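You operate a simulated robot arm through the tools that you are given. There is no shell and no other tool.

You are at the controls of a simulated robot arm. One attempt, no reset.

Task
Wipe the dust off the block in the small marker's drawer with the white wiping pad, then mark it.
Fine: pad back in its spot, focus dial at 2 cm, drawer left in. What is to be rubbed or washed off counts as gone when no trace of it is left.

It is judged by the outcome, as a careful person would: the job done as asked, and still so three seconds after it is handed in. It fails if anything else is knocked over, pushed out of place, dropped, spilled or broken.

Robot
A 6-joint arm with a two-finger gripper, fixed in place. Base frame: the origin is at the foot of the arm, x ahead of it, y to its left, z up; the work surface is at about z = 0.8. Readings come in m, rad, newtons and seconds.
With the tool pointing down near the work surface it reaches from about 0.1 to 0.7 m from the base axis. Its first joint turns from -1.152 to 1.152 rad. Payload 2.45 kg.
The TCP is the grasp point between the finger pads, 0.03 m short of the fingertips. In the tool frame z runs along the fingers and y along their closing line. Largest opening 0.106 m; the body of the gripper starts 0.079 m behind the TCP.
Orientation is that of the tool frame in the base frame, as a unit quaternion [w, x, y, z]. With the fingers straight down and closing along the base's y, the tool's x points along the base's -x, its y along +y and its z along -z.

Tools
- The arm moves only by the tool send_rows. Its argument "targets" is a list of rows, each an object of numbers (a shift or turn left out is 0, a gripper value left out holds the last): "tx", "ty", "tz": the shift along the base's x, y, z in units of 25 mm (1.0 is 25 mm); "rx", "ry", "rz": the turn, a rotation vector about the base's x, y, z in units of 6 degrees (1.0 is 6 degrees); "hand": the closure, from 0 (fully open) to 1 (shut). In form: [{"tx": .., "ty": .., "tz": .., "rx": .., "ry": .., "rz": .., "hand": ..}, ...]. A call has 1 to 20 rows; each row shifts and turns the commanded pose from where the row before left it. A call with a number of a shift or a turn outside -1 to 1 is refused whole. Each row takes 0.2 s and may step no farther than 0.05 m and 0.15 rad from the row before; otherwise, or with a gripper value out of range, the whole call is refused. Where a pose cannot be reached the arm comes as near as it can. A force on the tool above 40 N (or 10 N above the force at the start of the call, whichever is more), or a blocked arm, ends the call early, and 0.2 s more pass. The fingers move at their own pace (about 0.153 m/s each) and stop on an object; they squeeze with about 23 N. The grip force told is the motor's: it shows also when the fingers shut on nothing. Time passes only in rows, and 0.2 s behind the last, so rows that do not move let the fingers close. It gives the time, the measured TCP pose, the force on the tool (base axes), the opening and the grip force at its end, in the units of the frame above (readings bear some noise), with the torque about the TCP (base axes, N m) and any sound that the robot's microphone picked up.
- Cameras (640 x 400 px; columns grow to the right, rows downward): "scene" is fixed at [0.0713, 0.4354, 1.4113]; the picture's right is [-0.58, -0.82, 0.00], its down [-0.43, 0.30, -0.85] and it looks along [0.70, -0.49, -0.52] (base axes); focal length 222 px, centre (320, 200). "wrist" rides on the gripper at [0.076, -0.002, -0.106] in the tool frame; the picture's right is [0.02, 1.00, 0.00], its down [-0.78, 0.02, -0.62] and it looks along [-0.62, 0.01, 0.78] (tool axes); focal length 247 px, centre (320, 200). There is no depth. A picture from a camera that has moved, and an enlarged one, comes with that camera's place and axes in the base frame and with its lens. The place of the scene camera against the robot may be out by one fixed shift of up to 0.012 m in any direction.
- capture(camera): a new picture of that camera. The clock stands still meanwhile.
- close_up(camera, box): a new picture of the part [left, top, right, bottom] of that camera's present view, enlarged. The clock stands still meanwhile.
- hand_in(): hands the job in; it is judged then, once.

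Nothing tells you positions but the pictures and the camera data. Unless the task says otherwise, let go and move clear before handing in.

The tools are called as a command line: name --argument value ..., lists and objects as JSON in quotes. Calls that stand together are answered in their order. send_rows: Moves the arm, as the interface text tells. Its arguments: {"type":"object","properties":{"targets":{"type":"array","items":{"type":"object","properties":{"tx":{"type":"number"},"ty":{"type":"number"},"tz":{"type":"number"},"rx":{"type":"number"},"ry":{"type":"number"},"rz":{"type":"number"},"hand":{"type":"number"}}}}},"required":["targets"]} The other tools are called the same way: capture (camera) takes a picture; close_up (camera, box) takes an enlarged picture of a part of a camera's view; hand_in () hands the job in.

At the start:

```text
t: 0.0
eef_pos: [0.3993, -0.034, 1.3193]
orientation: [0.001, 0.0, 1.0, 0.001]
wrist_force: [0.0, -0.3, -0.4]
ft_torque: [0.0, -0.03, -0.02]
width: 0.1059
gripper_force: 0.1
```

scene: 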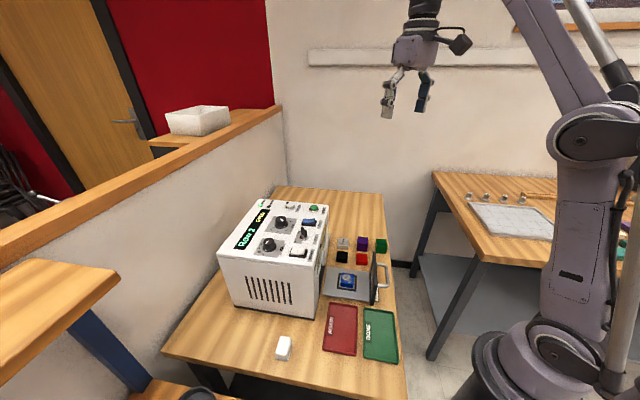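
wrist: 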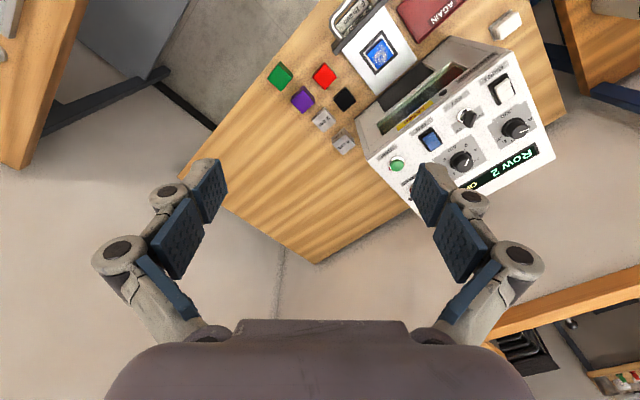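

I see a table with a white marking machine (display "Row 2"), an open drawer holding a blue block, several coloured blocks, a red "AGAIN" tray, a green "DONE" tray, and a white pad near the front. I'll look closer before I move anything.

close_up --camera "scene" --box '[210, 190, 340, 320]'

close_up --camera "scene" --box '[260, 220, 420, 370]'

close_up --camera "wrist" --box '[320, 0, 560, 210]'

close_up --camera "wrist" --box '[240, 0, 440, 170]'

```text
3.08 times, centred on (275, 255) of scene
camera zoom: at [0.0713, 0.4354, 1.4113], right [-0.58, -0.82, 0.0], down [-0.43, 0.3, -0.85], along [0.7, -0.49, -0.52], focal length 684 px, centre (458, 31)
```

zoom: 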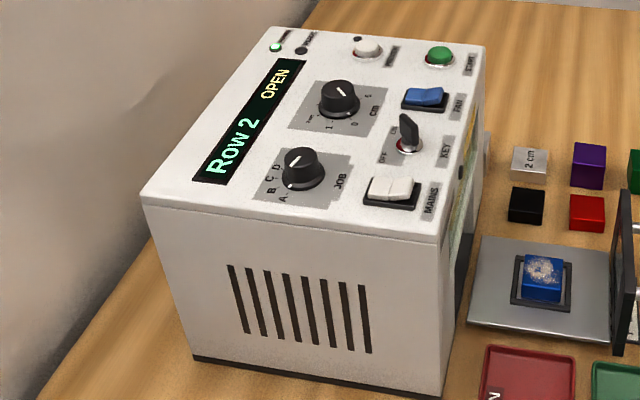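

```text
2.67 times, centred on (340, 295) of scene
camera zoom: at [0.0713, 0.4354, 1.4113], right [-0.58, -0.82, 0.0], down [-0.43, 0.3, -0.85], along [0.7, -0.49, -0.52], focal length 593 px, centre (267, -53)
```

zoom: 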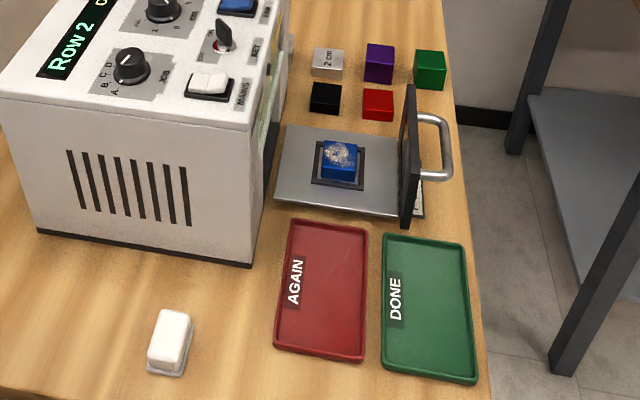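

```text
1.90 times, centred on (440, 105) of wrist
camera zoom: at [0.3215, -0.0356, 1.425], right [-0.02, 1.0, 0.0], down [0.78, 0.02, 0.62], along [0.62, 0.01, -0.78], focal length 470 px, centre (91, 381)
```

zoom: 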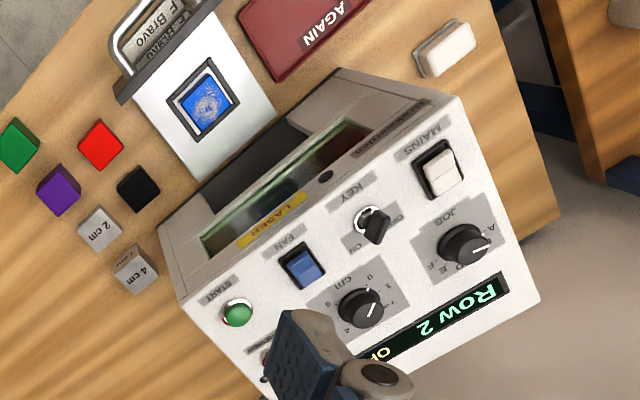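

```text
2.35 times, centred on (340, 85) of wrist
camera zoom: at [0.3215, -0.0356, 1.425], right [-0.02, 1.0, 0.0], down [0.78, 0.02, 0.62], along [0.62, 0.01, -0.78], focal length 581 px, centre (273, 471)
```

zoom: 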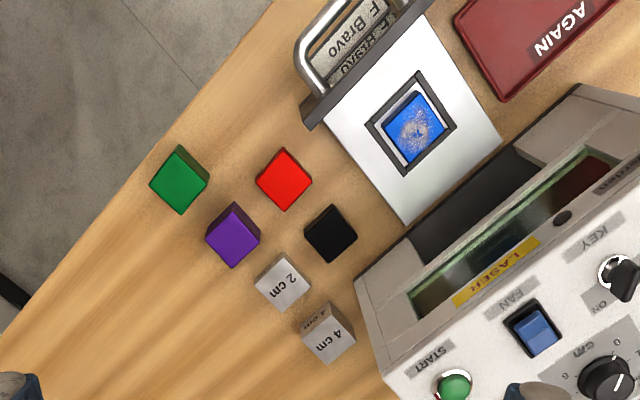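

The laser marker has several panel controls (MAINS, KEY, JOB, FAN, cm dial, START and a white button), and there's a card near the drawer handle. I'll read the labels before planning.

close_up --camera "wrist" --box '[325, 0, 405, 50]'

close_up --camera "wrist" --box '[380, 120, 500, 200]'

close_up --camera "wrist" --box '[450, 50, 570, 190]'

close_up --camera "scene" --box '[260, 195, 330, 240]'

close_up --camera "scene" --box '[225, 205, 325, 265]'

close_up --camera "scene" --box '[315, 255, 400, 310]'

```text
8.00 times, centred on (365, 25) of wrist
camera zoom: at [0.3215, -0.0356, 1.425], right [-0.02, 1.0, 0.0], down [0.78, 0.02, 0.62], along [0.62, 0.01, -0.78], focal length 1976 px, centre (-40, 1600)
```

zoom: 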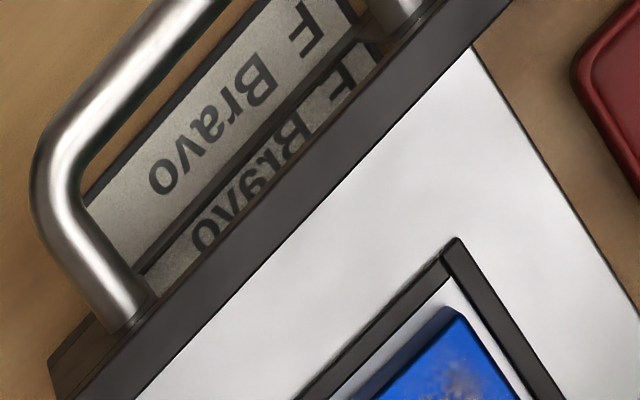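

```text
5.00 times, centred on (440, 160) of wrist
camera zoom: at [0.3215, -0.0356, 1.425], right [-0.02, 1.0, 0.0], down [0.78, 0.02, 0.62], along [0.62, 0.01, -0.78], focal length 1235 px, centre (-280, 400)
```

zoom: 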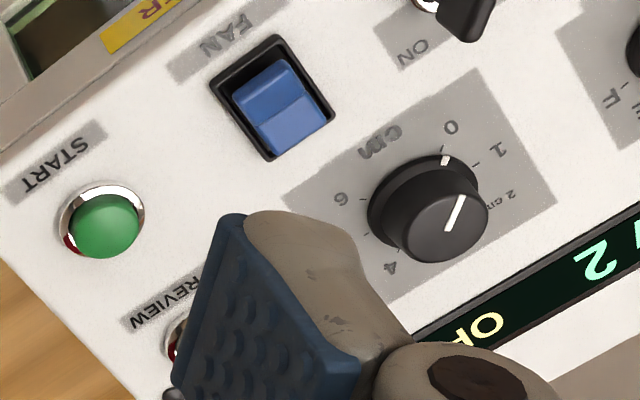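

```text
2.86 times, centred on (510, 120) of wrist
camera zoom: at [0.3215, -0.0356, 1.425], right [-0.02, 1.0, 0.0], down [0.78, 0.02, 0.62], along [0.62, 0.01, -0.78], focal length 706 px, centre (-223, 429)
```

zoom: 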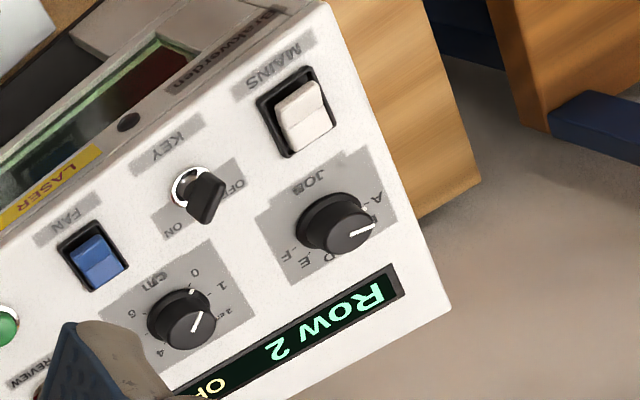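

```text
8.89 times, centred on (295, 218) of scene
camera zoom: at [0.0713, 0.4354, 1.4113], right [-0.58, -0.82, 0.0], down [-0.43, 0.3, -0.85], along [0.7, -0.49, -0.52], focal length 1976 px, centre (542, 44)
```

zoom: 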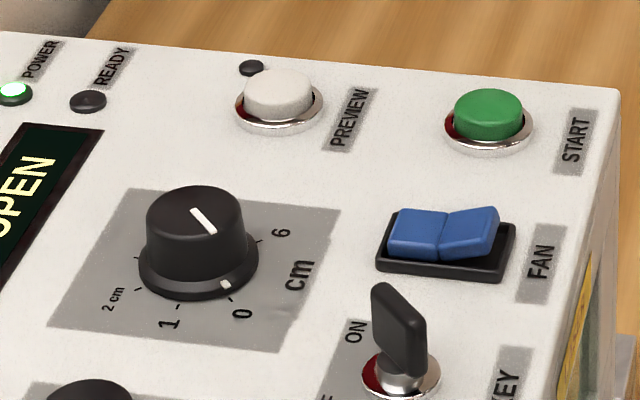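

```text
6.40 times, centred on (275, 235) of scene
camera zoom: at [0.0713, 0.4354, 1.4113], right [-0.58, -0.82, 0.0], down [-0.43, 0.3, -0.85], along [0.7, -0.49, -0.52], focal length 1423 px, centre (608, -24)
```

zoom: 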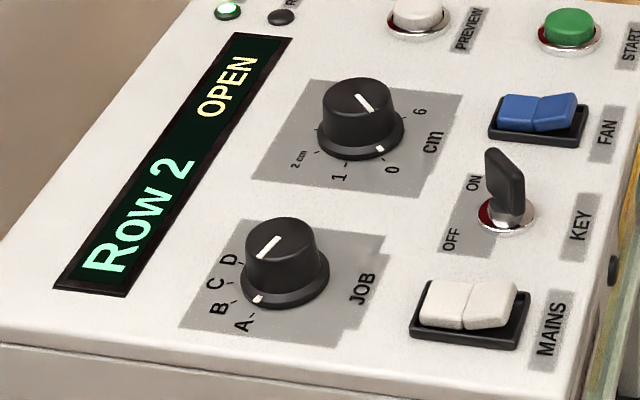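

```text
7.27 times, centred on (358, 282) of scene
camera zoom: at [0.0713, 0.4354, 1.4113], right [-0.58, -0.82, 0.0], down [-0.43, 0.3, -0.85], along [0.7, -0.49, -0.52], focal length 1617 px, centre (47, -400)
```

zoom: 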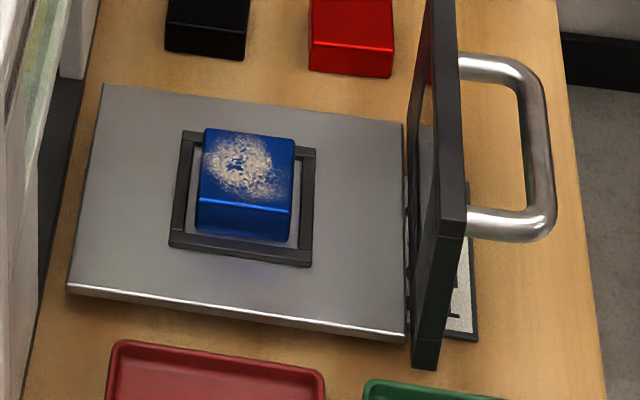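

The wrist view shows part of a card by the handle ("F Bravo"), and the display reads "Row 2" and "OPEN". I'll move the arm back and turn it to face the machine front so I can read the whole card and the dials.

send_rows --targets '[{"tx": -0.6, "ty": -0.2, "rz": 0.94, "hand": 0}, {"tx": -0.6, "ty": -0.2, "rz": 0.94}, {"tx": -0.6, "ty": -0.2, "rz": 0.94}, {"tx": -0.6, "ty": -0.2, "rz": 0.94}, {"tx": -0.6, "ty": -0.2, "rz": 0.94}, {"tx": -0.6, "ty": -0.2, "rz": 0.94}, {"tx": -0.6, "ty": -0.2, "rz": 0.94}, {"tx": -0.6, "ty": -0.2, "rz": 0.94}]'

capture --camera "wrist"

capture --camera "scene"

```text
t: 1.8
eef_pos: [0.2775, -0.0738, 1.3202]
orientation: [0.001, -0.385, 0.923, 0.001]
wrist_force: [0.2, 0.5, -0.5]
ft_torque: [0.03, 0.0, -0.02]
width: 0.1059
gripper_force: 0.1
```

```text
taken
camera wrist: at [0.2248, -0.1295, 1.4263], right [-0.73, 0.69, 0.0], down [0.54, 0.57, 0.62], along [0.43, 0.45, -0.78], focal length 247 px, centre (320, 200)
```

wrist: 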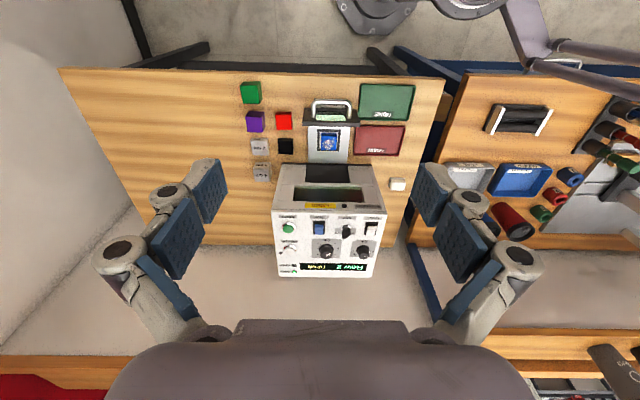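

```text
taken
```

scene: 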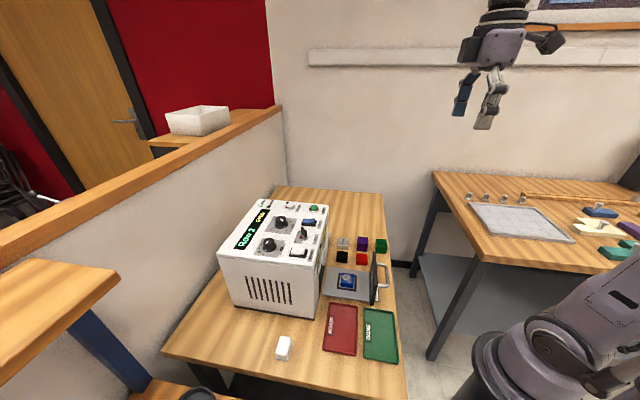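

Now I have a straight view of the machine and the bench. I'll zoom in on the card, the panel and the pad.

close_up --camera "wrist" --box '[296, 85, 376, 135]'

close_up --camera "wrist" --box '[264, 205, 392, 285]'

close_up --camera "wrist" --box '[230, 70, 430, 195]'

```text
8.00 times, centred on (336, 110) of wrist
camera zoom: at [0.2248, -0.1295, 1.4263], right [-0.73, 0.69, 0.0], down [0.54, 0.57, 0.62], along [0.43, 0.45, -0.78], focal length 1976 px, centre (192, 920)
```

zoom: 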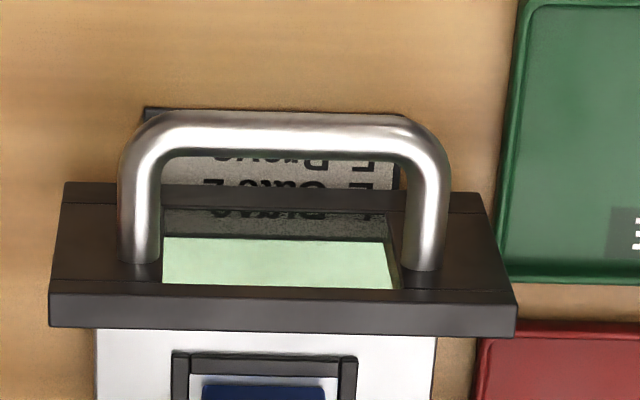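

```text
5.00 times, centred on (328, 245) of wrist
camera zoom: at [0.2248, -0.1295, 1.4263], right [-0.73, 0.69, 0.0], down [0.54, 0.57, 0.62], along [0.43, 0.45, -0.78], focal length 1235 px, centre (280, -25)
```

zoom: 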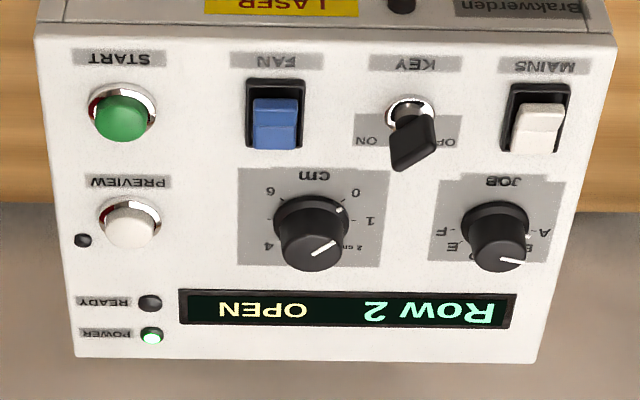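

```text
3.20 times, centred on (330, 132) of wrist
camera zoom: at [0.2248, -0.1295, 1.4263], right [-0.73, 0.69, 0.0], down [0.54, 0.57, 0.62], along [0.43, 0.45, -0.78], focal length 790 px, centre (288, 416)
```

zoom: 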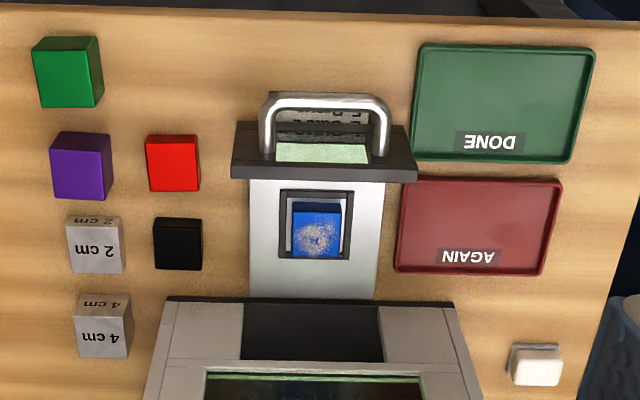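

The panel shows POWER lit, READY off, the display at "Row 2 OPEN", the JOB dial at A and the focus dial near 0. The machine is turned about 45° in the base frame, with the dusty block near (0.40, 0.09) and the pad near (0.347, 0.335). I'll move closer to the pad to see its shape and spot.

send_rows --targets '[{"tx": -0.12, "ty": 0.92, "tz": -0.8}, {"tx": -0.12, "ty": 0.92, "tz": -0.8}, {"tx": -0.12, "ty": 0.92, "tz": -0.8}, {"tx": -0.12, "ty": 0.92, "tz": -0.8}, {"tx": -0.12, "ty": 0.92, "tz": -0.8}, {"tx": -0.12, "ty": 0.92, "tz": -0.8}, {"tx": -0.12, "ty": 0.92, "tz": -0.8}, {"tx": -0.12, "ty": 0.92, "tz": -0.8}, {"tx": -0.12, "ty": 0.92, "tz": -0.8}, {"tx": -0.12, "ty": 0.92, "tz": -0.8}, {"tx": -0.12, "ty": 0.92, "tz": -0.8}, {"tx": -0.12, "ty": 0.92, "tz": -0.8}, {"tx": -0.12, "ty": 0.92, "tz": -0.8}]'

capture --camera "wrist"

capture --camera "scene"

```text
t: 4.6
eef_pos: [0.2399, 0.2261, 1.0587]
orientation: [0.0, -0.384, 0.923, 0.001]
wrist_force: [-0.7, 0.6, 0.2]
ft_torque: [0.02, 0.0, 0.01]
width: 0.1061
gripper_force: 0.0
```

```text
taken
camera wrist: at [0.1865, 0.1704, 1.1641], right [-0.72, 0.69, 0.0], down [0.54, 0.57, 0.62], along [0.43, 0.45, -0.78], focal length 247 px, centre (320, 200)
```

wrist: 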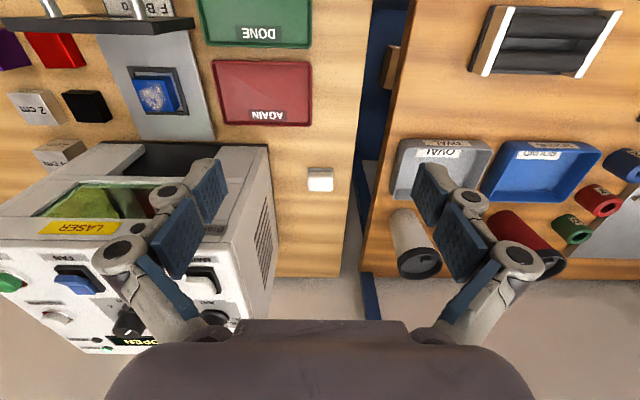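

```text
taken
```

scene: 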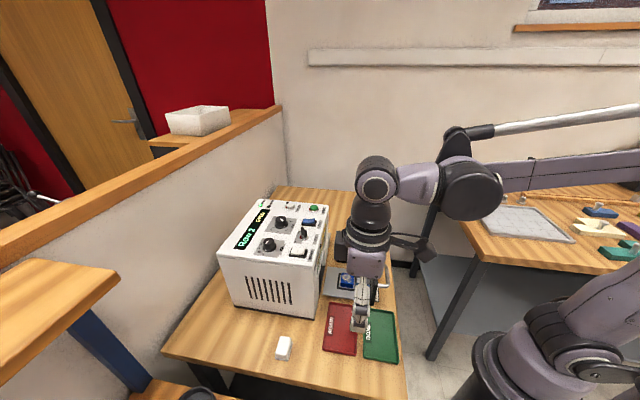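

I'll zoom in on the pad and its surroundings, and also on the block from here.

close_up --camera "wrist" --box '[280, 150, 360, 200]'

close_up --camera "wrist" --box '[80, 0, 240, 120]'

close_up --camera "scene" --box '[255, 325, 319, 365]'

```text
8.00 times, centred on (320, 175) of wrist
camera zoom: at [0.1865, 0.1704, 1.1641], right [-0.72, 0.69, 0.0], down [0.54, 0.57, 0.62], along [0.43, 0.45, -0.78], focal length 1976 px, centre (320, 400)
```

zoom: 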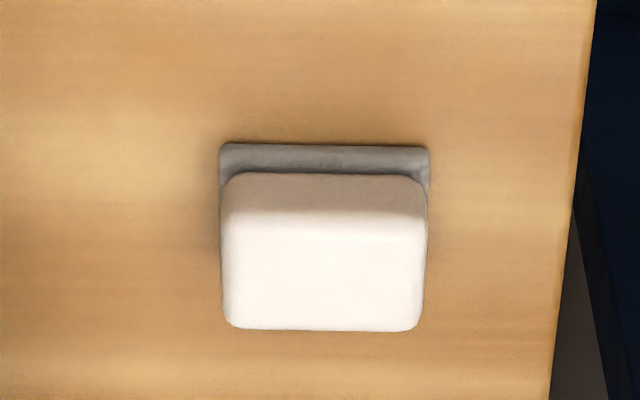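

```text
3.33 times, centred on (160, 60) of wrist
camera zoom: at [0.1865, 0.1704, 1.1641], right [-0.72, 0.69, 0.0], down [0.54, 0.57, 0.62], along [0.43, 0.45, -0.78], focal length 823 px, centre (853, 667)
```

zoom: 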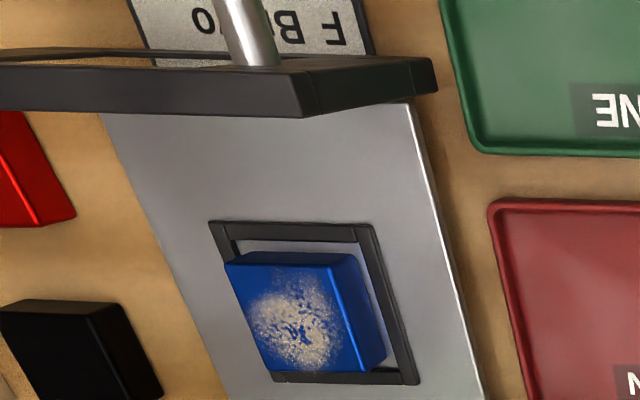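

```text
10.00 times, centred on (287, 345) of scene
camera zoom: at [0.0714, 0.4354, 1.4113], right [-0.58, -0.82, 0.0], down [-0.43, 0.3, -0.85], along [0.7, -0.49, -0.52], focal length 2223 px, centre (650, -1250)
```

zoom: 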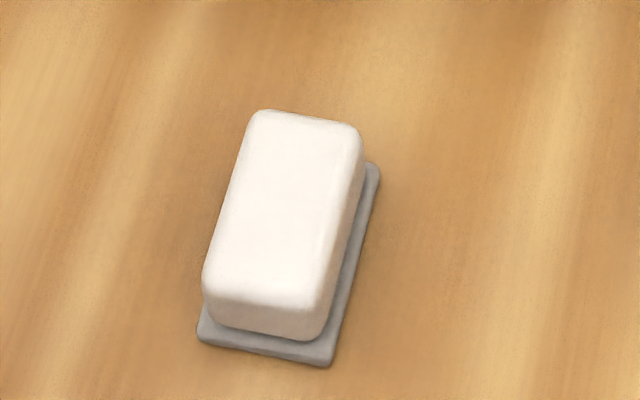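

The pad is a white block about 46 × 34 mm with a grey underside, centred near (0.349, 0.341) and in line with the machine. Next I'll go above the drawer to inspect the control panel.

send_rows --targets '[{"tz": 0.8}, {"tx": 0.93, "ty": -0.76, "tz": 0.7}, {"tx": 0.93, "ty": -0.76, "tz": 0.7}, {"tx": 0.93, "ty": -0.76, "tz": 0.7}, {"tx": 0.93, "ty": -0.76, "tz": 0.7}, {"tx": 0.93, "ty": -0.76, "tz": 0.7}, {"tx": 0.93, "ty": -0.76, "tz": 0.7}, {"tx": 0.93, "ty": -0.76, "tz": 0.7}]'

capture --camera "wrist"

close_up --camera "wrist" --box '[220, 130, 430, 262]'

```text
t: 6.4
eef_pos: [0.4002, 0.0912, 1.2005]
orientation: [0.0, -0.384, 0.923, 0.001]
wrist_force: [-0.3, -0.7, 0.4]
ft_torque: [-0.01, 0.03, 0.0]
width: 0.1061
gripper_force: 0.1
```

```text
taken
camera wrist: at [0.3478, 0.0355, 1.3067], right [-0.72, 0.69, 0.0], down [0.54, 0.57, 0.62], along [0.43, 0.45, -0.78], focal length 247 px, centre (320, 200)
```

wrist: 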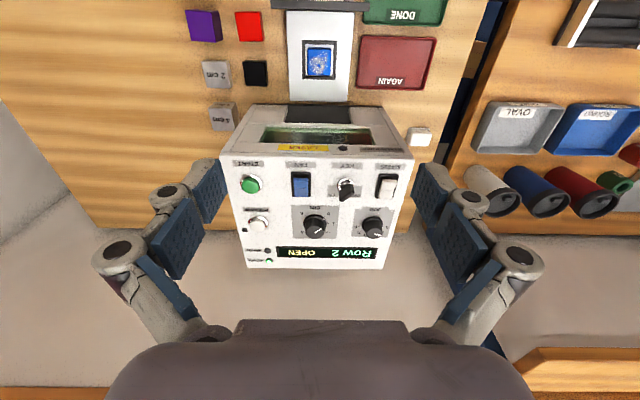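

```text
3.03 times, centred on (325, 196) of wrist
camera zoom: at [0.3478, 0.0355, 1.3067], right [-0.72, 0.69, 0.0], down [0.54, 0.57, 0.62], along [0.43, 0.45, -0.78], focal length 748 px, centre (305, 212)
```

zoom: 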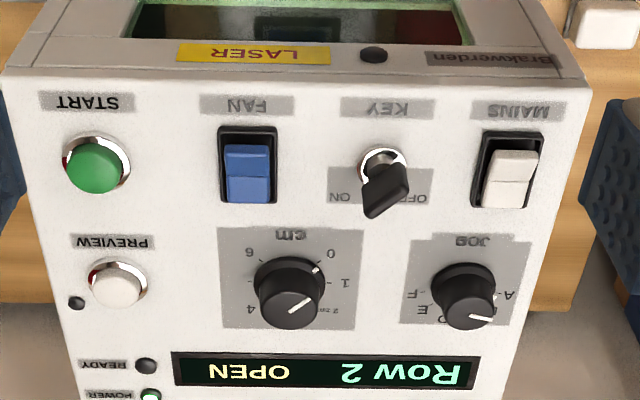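

I'll zoom in on each control to read its present state.

close_up --camera "wrist" --box '[284, 200, 348, 240]'

close_up --camera "wrist" --box '[316, 166, 372, 201]'

close_up --camera "wrist" --box '[346, 202, 402, 240]'

close_up --camera "wrist" --box '[276, 165, 332, 200]'

close_up --camera "scene" --box '[288, 220, 328, 245]'

close_up --camera "scene" --box '[288, 200, 328, 225]'

```text
10.00 times, centred on (316, 220) of wrist
camera zoom: at [0.3478, 0.0355, 1.3067], right [-0.72, 0.69, 0.0], down [0.54, 0.57, 0.62], along [0.43, 0.45, -0.78], focal length 2470 px, centre (360, 0)
```

zoom: 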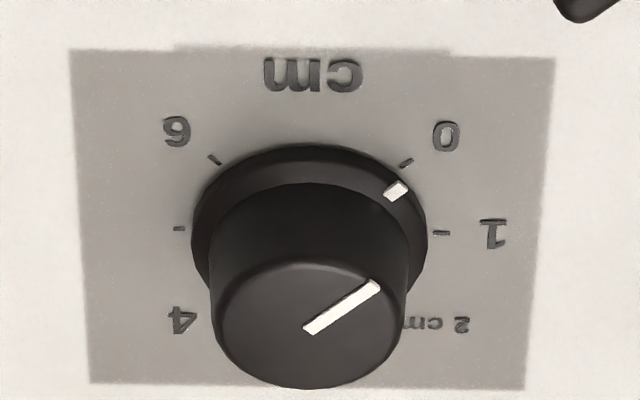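

```text
11.43 times, centred on (344, 184) of wrist
camera zoom: at [0.3478, 0.0355, 1.3067], right [-0.72, 0.69, 0.0], down [0.54, 0.57, 0.62], along [0.43, 0.45, -0.78], focal length 2823 px, centre (46, 389)
```

zoom: 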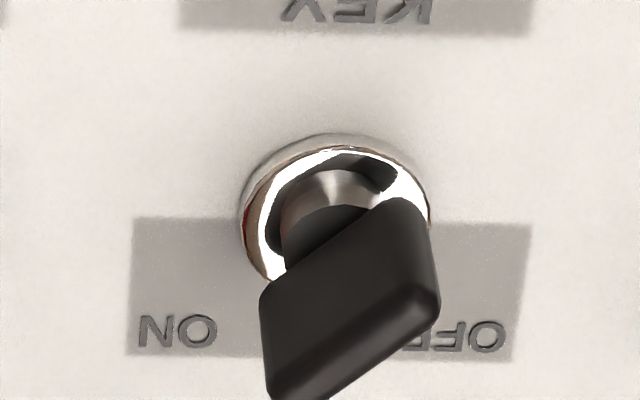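

```text
10.53 times, centred on (374, 221) of wrist
camera zoom: at [0.3478, 0.0355, 1.3067], right [-0.72, 0.69, 0.0], down [0.54, 0.57, 0.62], along [0.43, 0.45, -0.78], focal length 2600 px, centre (-248, -21)
```

zoom: 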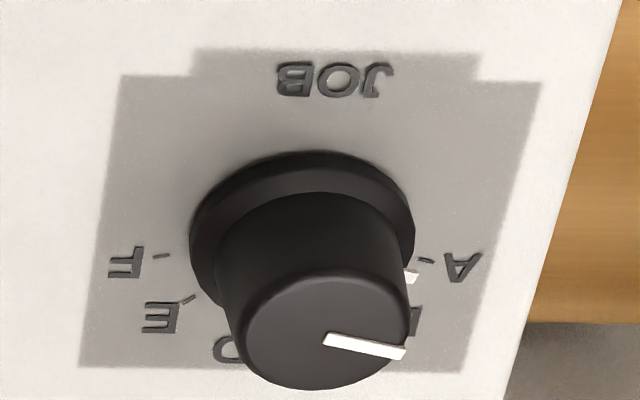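

```text
11.43 times, centred on (304, 182) of wrist
camera zoom: at [0.3478, 0.0355, 1.3067], right [-0.72, 0.69, 0.0], down [0.54, 0.57, 0.62], along [0.43, 0.45, -0.78], focal length 2823 px, centre (503, 400)
```

zoom: 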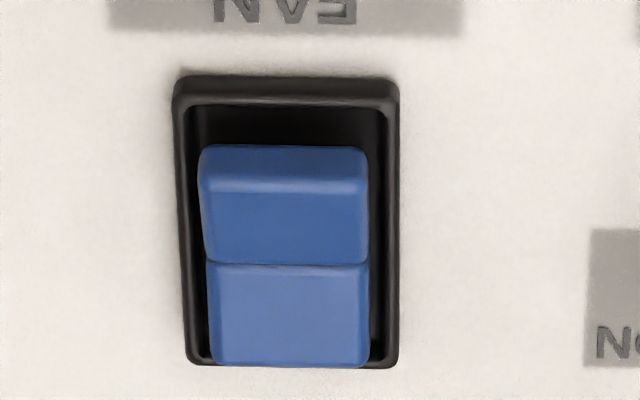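

```text
16.00 times, centred on (308, 232) of scene
camera zoom: at [0.0713, 0.4354, 1.4113], right [-0.58, -0.82, 0.0], down [-0.43, 0.3, -0.85], along [0.7, -0.49, -0.52], focal length 3557 px, centre (512, -320)
```

zoom: 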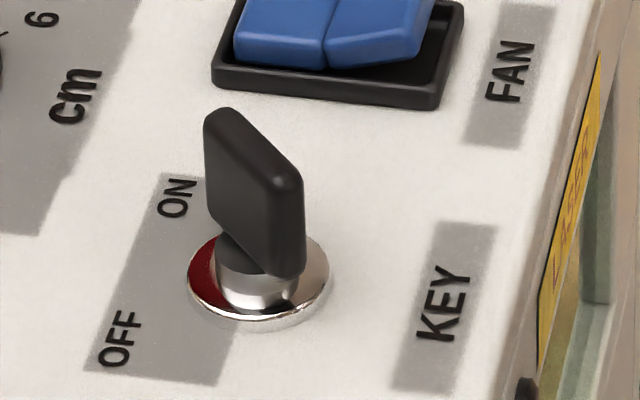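

```text
16.00 times, centred on (308, 212) of scene
camera zoom: at [0.0713, 0.4354, 1.4113], right [-0.58, -0.82, 0.0], down [-0.43, 0.3, -0.85], along [0.7, -0.49, -0.52], focal length 3557 px, centre (512, 0)
```

zoom: 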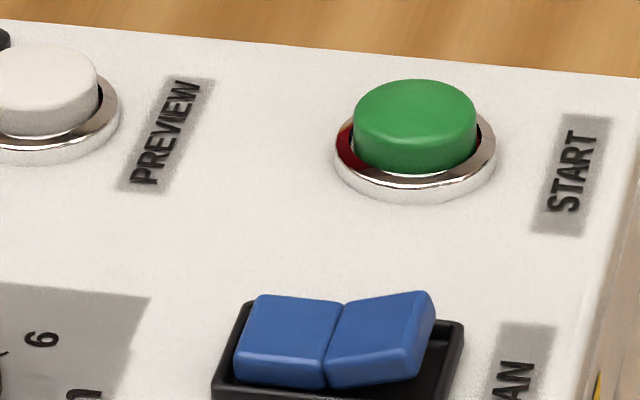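

The rocker and key positions match the lit POWER lamp: MAINS is on, FAN is on the same way, and KEY points at ON. JOB is at A ("Row 2"), and focus is at about 0, so it needs a quarter turn clockwise to "2 cm". I'll set the focus knob first, so I'll hover over it for an accurate look.

send_rows --targets '[{"tx": 0.85, "ty": 0.81, "tz": -0.3, "hand": 0.4}, {"tx": 0.85, "ty": 0.81, "tz": -0.4}, {"tx": 0.85, "ty": 0.81, "tz": -0.5}, {"tx": 0.85, "ty": 0.81, "tz": -0.5}, {"tx": 0.85, "ty": 0.81, "tz": -0.5}, {"tx": 0.85, "ty": 0.81, "tz": -0.5}, {"tx": 0.85, "ty": 0.81, "tz": -0.5}]'

capture --camera "wrist"

capture --camera "scene"

```text
t: 8.0
eef_pos: [0.5505, 0.2343, 1.1207]
orientation: [0.0, -0.384, 0.923, 0.001]
wrist_force: [-0.7, 0.2, -0.4]
ft_torque: [0.0, 0.0, -0.03]
width: 0.0636
gripper_force: 0.2
```

```text
taken
camera wrist: at [0.4981, 0.1777, 1.2264], right [-0.72, 0.69, 0.0], down [0.54, 0.57, 0.62], along [0.43, 0.45, -0.78], focal length 247 px, centre (320, 200)
```

wrist: 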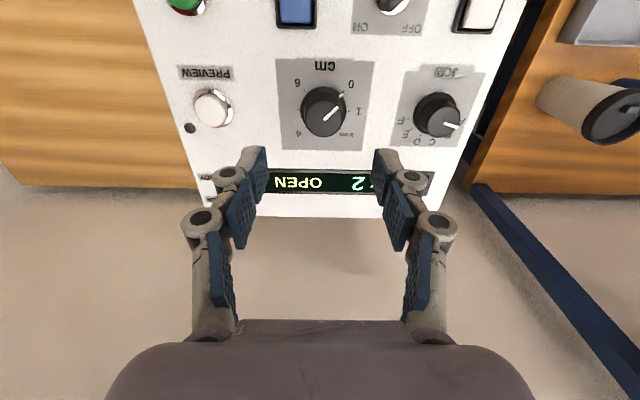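

```text
taken
```

scene: 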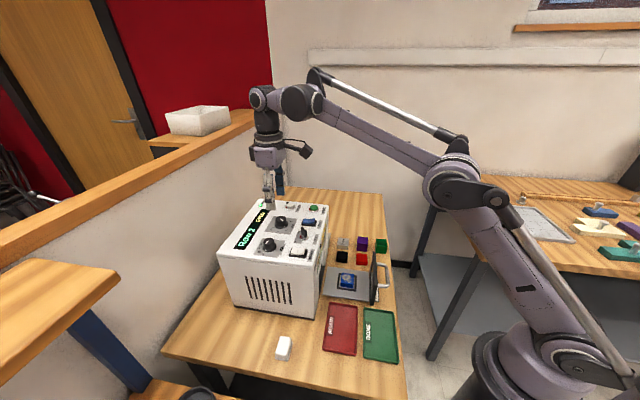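

The knob sits a bit nearer the machine front than I estimated. I'll zoom in to refine its centre and height.

close_up --camera "wrist" --box '[272, 60, 376, 125]'

close_up --camera "wrist" --box '[292, 82, 352, 142]'

close_up --camera "wrist" --box '[390, 85, 480, 150]'

close_up --camera "scene" --box '[245, 185, 325, 260]'

```text
6.15 times, centred on (324, 92) of wrist
camera zoom: at [0.4981, 0.1777, 1.2264], right [-0.72, 0.69, 0.0], down [0.54, 0.57, 0.62], along [0.43, 0.45, -0.78], focal length 1520 px, centre (295, 862)
```

zoom: 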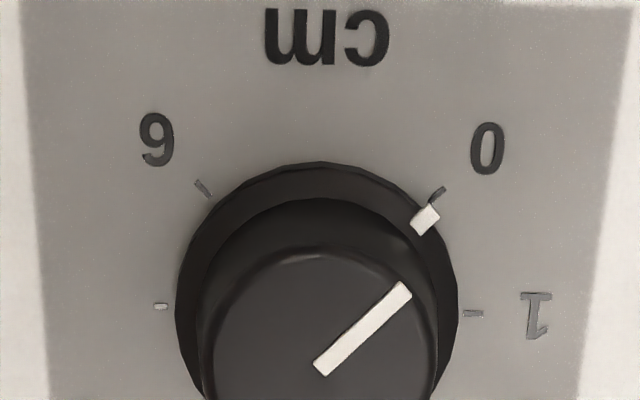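

```text
6.67 times, centred on (322, 112) of wrist
camera zoom: at [0.4981, 0.1777, 1.2264], right [-0.72, 0.69, 0.0], down [0.54, 0.57, 0.62], along [0.43, 0.45, -0.78], focal length 1646 px, centre (307, 787)
```

zoom: 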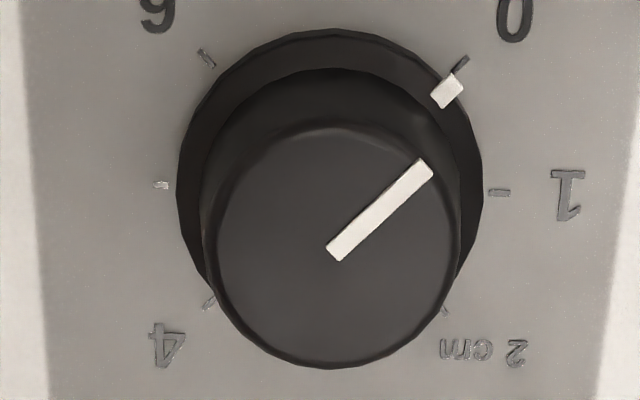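

```text
6.15 times, centred on (435, 118) of wrist
camera zoom: at [0.4981, 0.1777, 1.2264], right [-0.72, 0.69, 0.0], down [0.54, 0.57, 0.62], along [0.43, 0.45, -0.78], focal length 1520 px, centre (-388, 708)
```

zoom: 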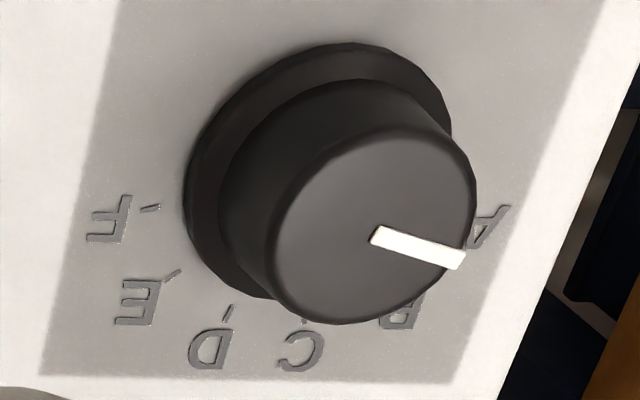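

```text
5.33 times, centred on (285, 222) of scene
camera zoom: at [0.0713, 0.4354, 1.4113], right [-0.58, -0.82, 0.0], down [-0.43, 0.3, -0.85], along [0.7, -0.49, -0.52], focal length 1186 px, centre (507, 80)
```

zoom: 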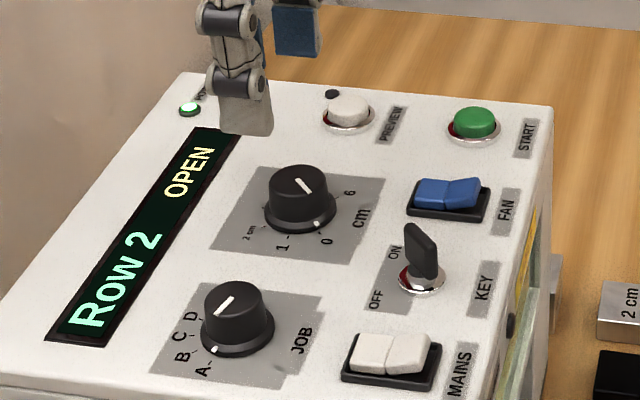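

The focus knob centre comes out at about (0.544, 0.229), its top at z ≈ 1.040 and the panel at z ≈ 1.018, with the pointer at 0. I'll centre over it and lower the fingertips to just above the skirt.

send_rows --targets '[{"tx": -0.25, "ty": -0.2}, {"tz": -0.64}, {"tz": -0.64}, {"tz": -0.64}, {"tz": -0.62}, {}]'

capture --camera "wrist"

close_up --camera "wrist" --box '[240, 110, 400, 210]'

close_up --camera "scene" --box '[245, 185, 325, 260]'

```text
t: 9.4
eef_pos: [0.5444, 0.2272, 1.0561]
orientation: [0.001, -0.385, 0.923, 0.0]
wrist_force: [-1.0, -0.4, 1.4]
ft_torque: [-0.03, -0.01, 0.0]
width: 0.0636
gripper_force: 0.1
```

```text
taken
camera wrist: at [0.4916, 0.1721, 1.1625], right [-0.72, 0.69, 0.0], down [0.54, 0.57, 0.62], along [0.43, 0.45, -0.78], focal length 247 px, centre (320, 200)
```

wrist: 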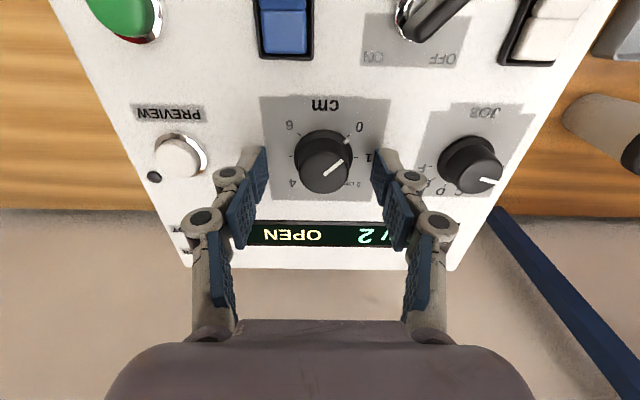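

```text
4.00 times, centred on (320, 160) of wrist
camera zoom: at [0.4916, 0.1721, 1.1625], right [-0.72, 0.69, 0.0], down [0.54, 0.57, 0.62], along [0.43, 0.45, -0.78], focal length 988 px, centre (320, 360)
```

zoom: 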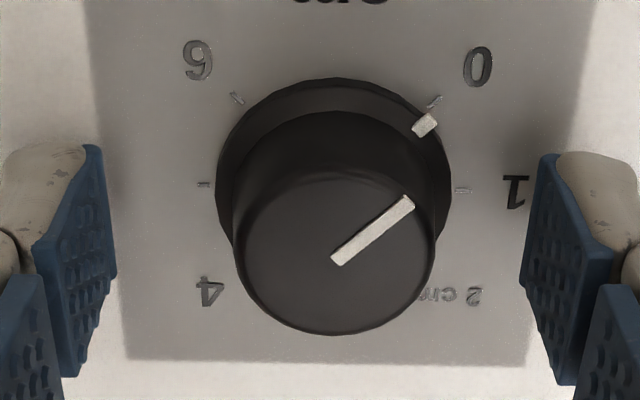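

```text
5.33 times, centred on (285, 222) of scene
camera zoom: at [0.0713, 0.4354, 1.4113], right [-0.58, -0.82, 0.0], down [-0.43, 0.3, -0.85], along [0.7, -0.49, -0.52], focal length 1186 px, centre (507, 80)
```

zoom: 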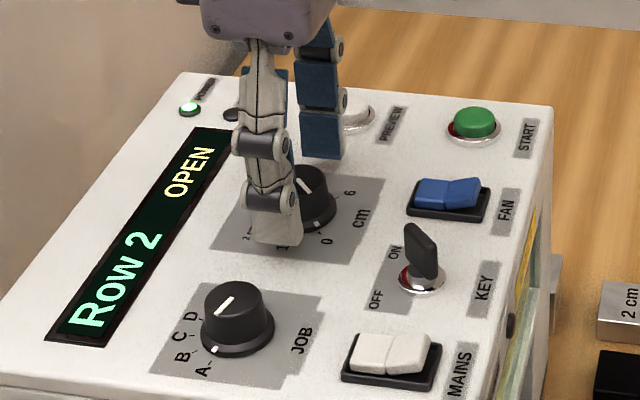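

The knob is well centred, about 1.5 mm towards +L of the finger midline. I'll nudge over and close on it.

send_rows --targets '[{"tx": -0.05, "ty": 0.06}, {"hand": 1.0}, {}, {}]'

close_up --camera "wrist" --box '[240, 110, 400, 210]'

```text
t: 10.4
eef_pos: [0.5432, 0.2298, 1.058]
orientation: [0.0, -0.384, 0.923, 0.001]
wrist_force: [2.5, 1.5, 14.1]
ft_torque: [-0.18, 0.0, 0.02]
width: 0.0327
gripper_force: 44.8
```

```text
4.00 times, centred on (320, 160) of wrist
camera zoom: at [0.4903, 0.1739, 1.164], right [-0.72, 0.69, 0.0], down [0.54, 0.57, 0.62], along [0.43, 0.45, -0.78], focal length 988 px, centre (320, 360)
```

zoom: 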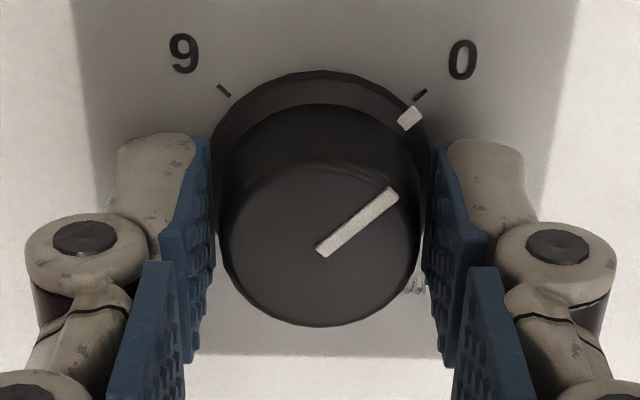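

The fingers have the knob, but there is a 14 N upward push, so the tips are probably bearing on the skirt. I'll open, raise a few millimetres and grip again.

send_rows --targets '[{"hand": 0.5}, {}, {"tz": 0.2}, {}, {"hand": 1.0}, {}, {}]'

close_up --camera "wrist" --box '[240, 110, 400, 210]'

```text
t: 12.0
eef_pos: [0.5442, 0.2312, 1.0636]
orientation: [0.002, -0.384, 0.923, 0.0]
wrist_force: [4.2, 0.3, 14.3]
ft_torque: [-0.08, 0.08, -0.02]
width: 0.0303
gripper_force: 45.0
```

```text
4.00 times, centred on (320, 160) of wrist
camera zoom: at [0.4901, 0.1737, 1.1689], right [-0.72, 0.69, 0.0], down [0.54, 0.57, 0.62], along [0.43, 0.45, -0.78], focal length 988 px, centre (320, 360)
```

zoom: 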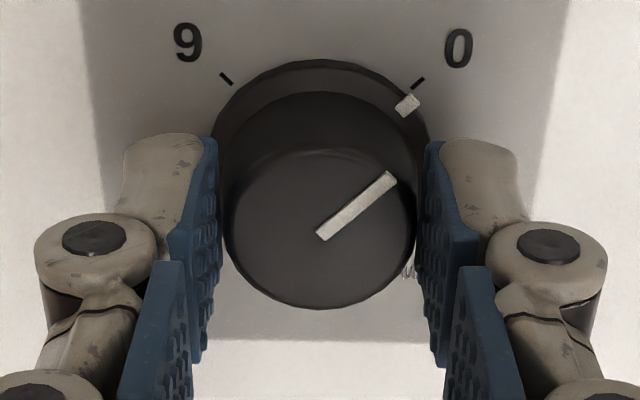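

The knob tapers, which explains the steady upward push, and the grip is firm. I'll turn it clockwise about 48° first and check that it follows.

send_rows --targets '[{"rz": -1}, {"rz": -1}, {"rz": -1}, {"rz": -1}, {"rz": -1}, {"rz": -1}, {"rz": -1}, {"rz": -1}]'

capture --camera "wrist"

close_up --camera "wrist" --box '[240, 110, 400, 210]'

```text
t: 13.8
eef_pos: [0.5433, 0.2304, 1.0633]
orientation: [0.0, 0.026, 1.0, 0.0]
wrist_force: [9.9, -0.5, 5.4]
ft_torque: [-0.19, 0.67, 0.02]
width: 0.0305
gripper_force: 45.2
```

```text
taken
camera wrist: at [0.4661, 0.2323, 1.1691], right [0.03, 1.0, 0.0], down [0.78, -0.02, 0.62], along [0.62, -0.02, -0.78], focal length 247 px, centre (320, 200)
```

wrist: 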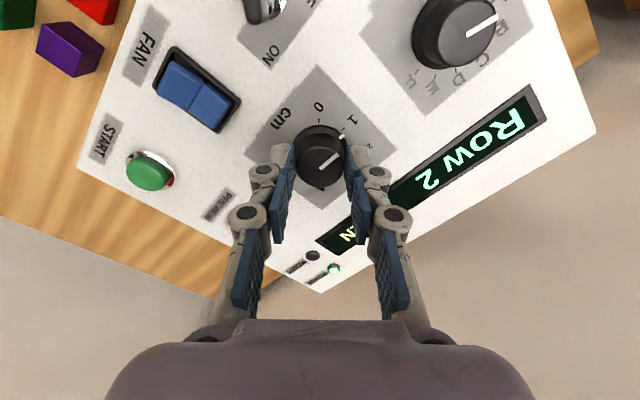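

```text
4.00 times, centred on (320, 160) of wrist
camera zoom: at [0.4661, 0.2323, 1.1691], right [0.03, 1.0, 0.0], down [0.78, -0.02, 0.62], along [0.62, -0.02, -0.78], focal length 988 px, centre (320, 360)
```

zoom: 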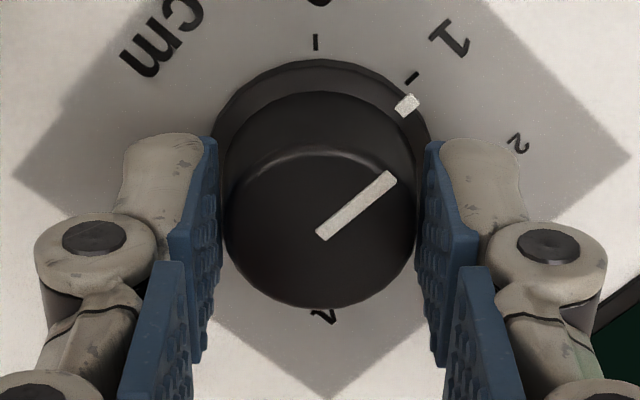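

The knob follows the fingers exactly and the index is now just past "1". I'll turn it the remaining 42°.

send_rows --targets '[{"rz": -1}, {"rz": -1}, {"rz": -1}, {"rz": -1}, {"rz": -1}, {"rz": -1}, {"rz": -0.9}, {}]'

capture --camera "wrist"

close_up --camera "wrist" --box '[240, 110, 400, 210]'

close_up --camera "scene" --box '[225, 185, 325, 260]'

```text
t: 15.6
eef_pos: [0.5445, 0.2295, 1.0629]
orientation: [0.002, 0.377, 0.926, 0.002]
wrist_force: [9.0, 6.5, -2.5]
ft_torque: [-0.51, -0.89, 0.02]
width: 0.0304
gripper_force: 45.0
```

```text
taken
camera wrist: at [0.4866, 0.283, 1.1691], right [0.68, 0.73, 0.0], down [0.57, -0.54, 0.62], along [0.46, -0.42, -0.78], focal length 247 px, centre (320, 200)
```

wrist: 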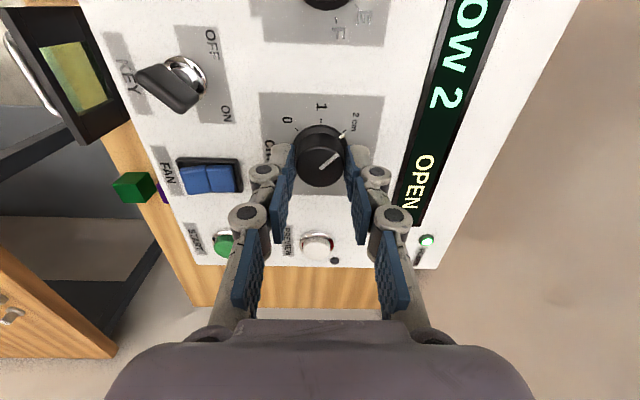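

```text
4.00 times, centred on (320, 160) of wrist
camera zoom: at [0.4866, 0.283, 1.1691], right [0.68, 0.73, 0.0], down [0.57, -0.54, 0.62], along [0.46, -0.42, -0.78], focal length 988 px, centre (320, 360)
```

zoom: 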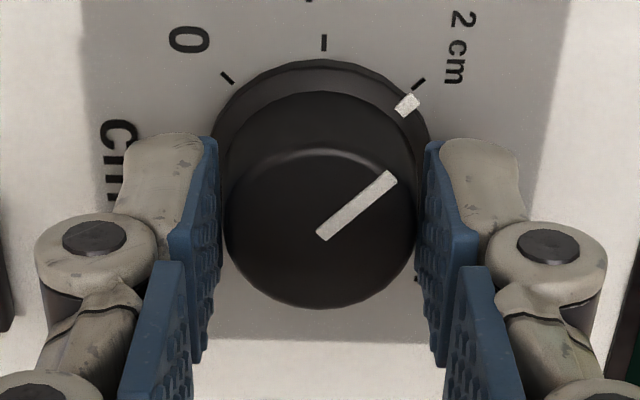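

```text
5.33 times, centred on (275, 222) of scene
camera zoom: at [0.0716, 0.4356, 1.4112], right [-0.58, -0.82, 0.0], down [-0.43, 0.3, -0.85], along [0.7, -0.49, -0.52], focal length 1186 px, centre (560, 80)
```

zoom: 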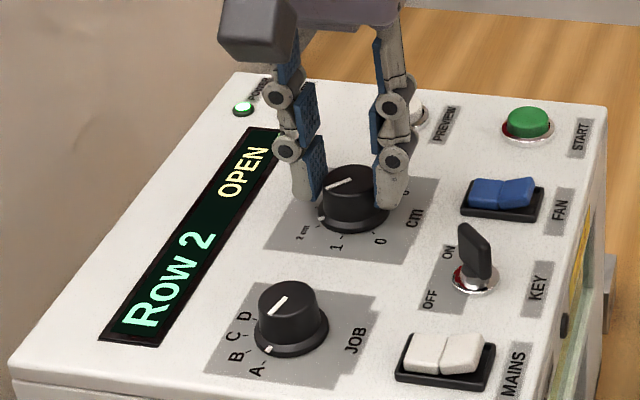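

The index lines up with the "2 cm" tick just as it did with 0 before. I'll release gently, rise straight up and check it.

send_rows --targets '[{"hand": 0.55}, {}, {"tz": 0.8}, {"tz": 1}, {"tz": 1}]'

capture --camera "wrist"

close_up --camera "wrist" --box '[270, 70, 370, 150]'

close_up --camera "scene" --box '[225, 185, 325, 260]'

```text
t: 16.8
eef_pos: [0.544, 0.2312, 1.1326]
orientation: [0.001, 0.376, 0.927, 0.001]
wrist_force: [-0.1, -0.3, -0.5]
ft_torque: [-0.01, -0.01, 0.01]
width: 0.0474
gripper_force: 0.0
```

```text
taken
camera wrist: at [0.4861, 0.2825, 1.2388], right [0.68, 0.73, 0.0], down [0.57, -0.53, 0.62], along [0.46, -0.42, -0.78], focal length 247 px, centre (320, 200)
```

wrist: 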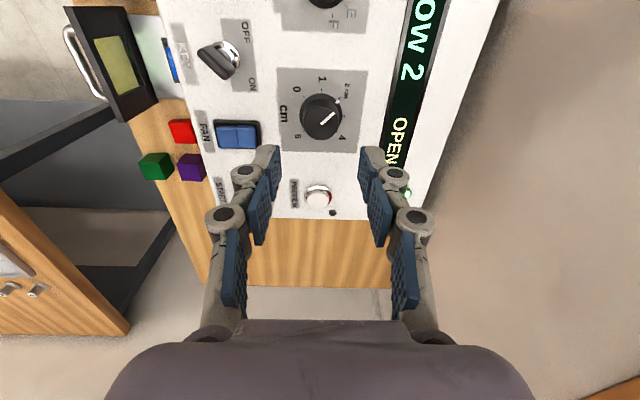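

```text
5.00 times, centred on (320, 110) of wrist
camera zoom: at [0.4861, 0.2825, 1.2388], right [0.68, 0.73, 0.0], down [0.57, -0.53, 0.62], along [0.46, -0.42, -0.78], focal length 1235 px, centre (320, 650)
```

zoom: 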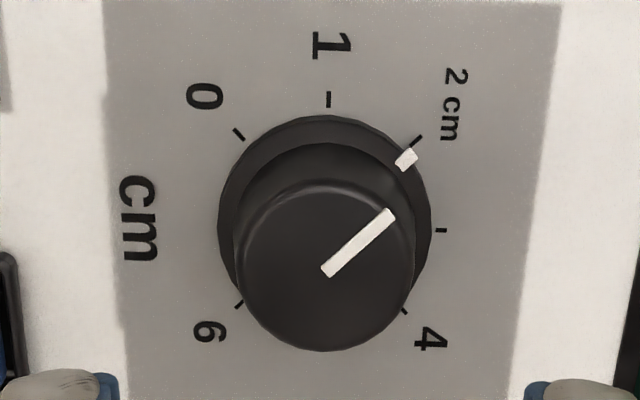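

```text
5.33 times, centred on (275, 222) of scene
camera zoom: at [0.0713, 0.4353, 1.4113], right [-0.58, -0.82, 0.0], down [-0.43, 0.3, -0.85], along [0.7, -0.49, -0.52], focal length 1186 px, centre (560, 80)
```

zoom: 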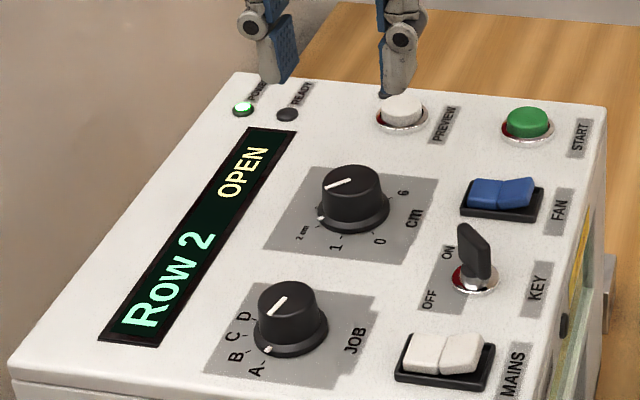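

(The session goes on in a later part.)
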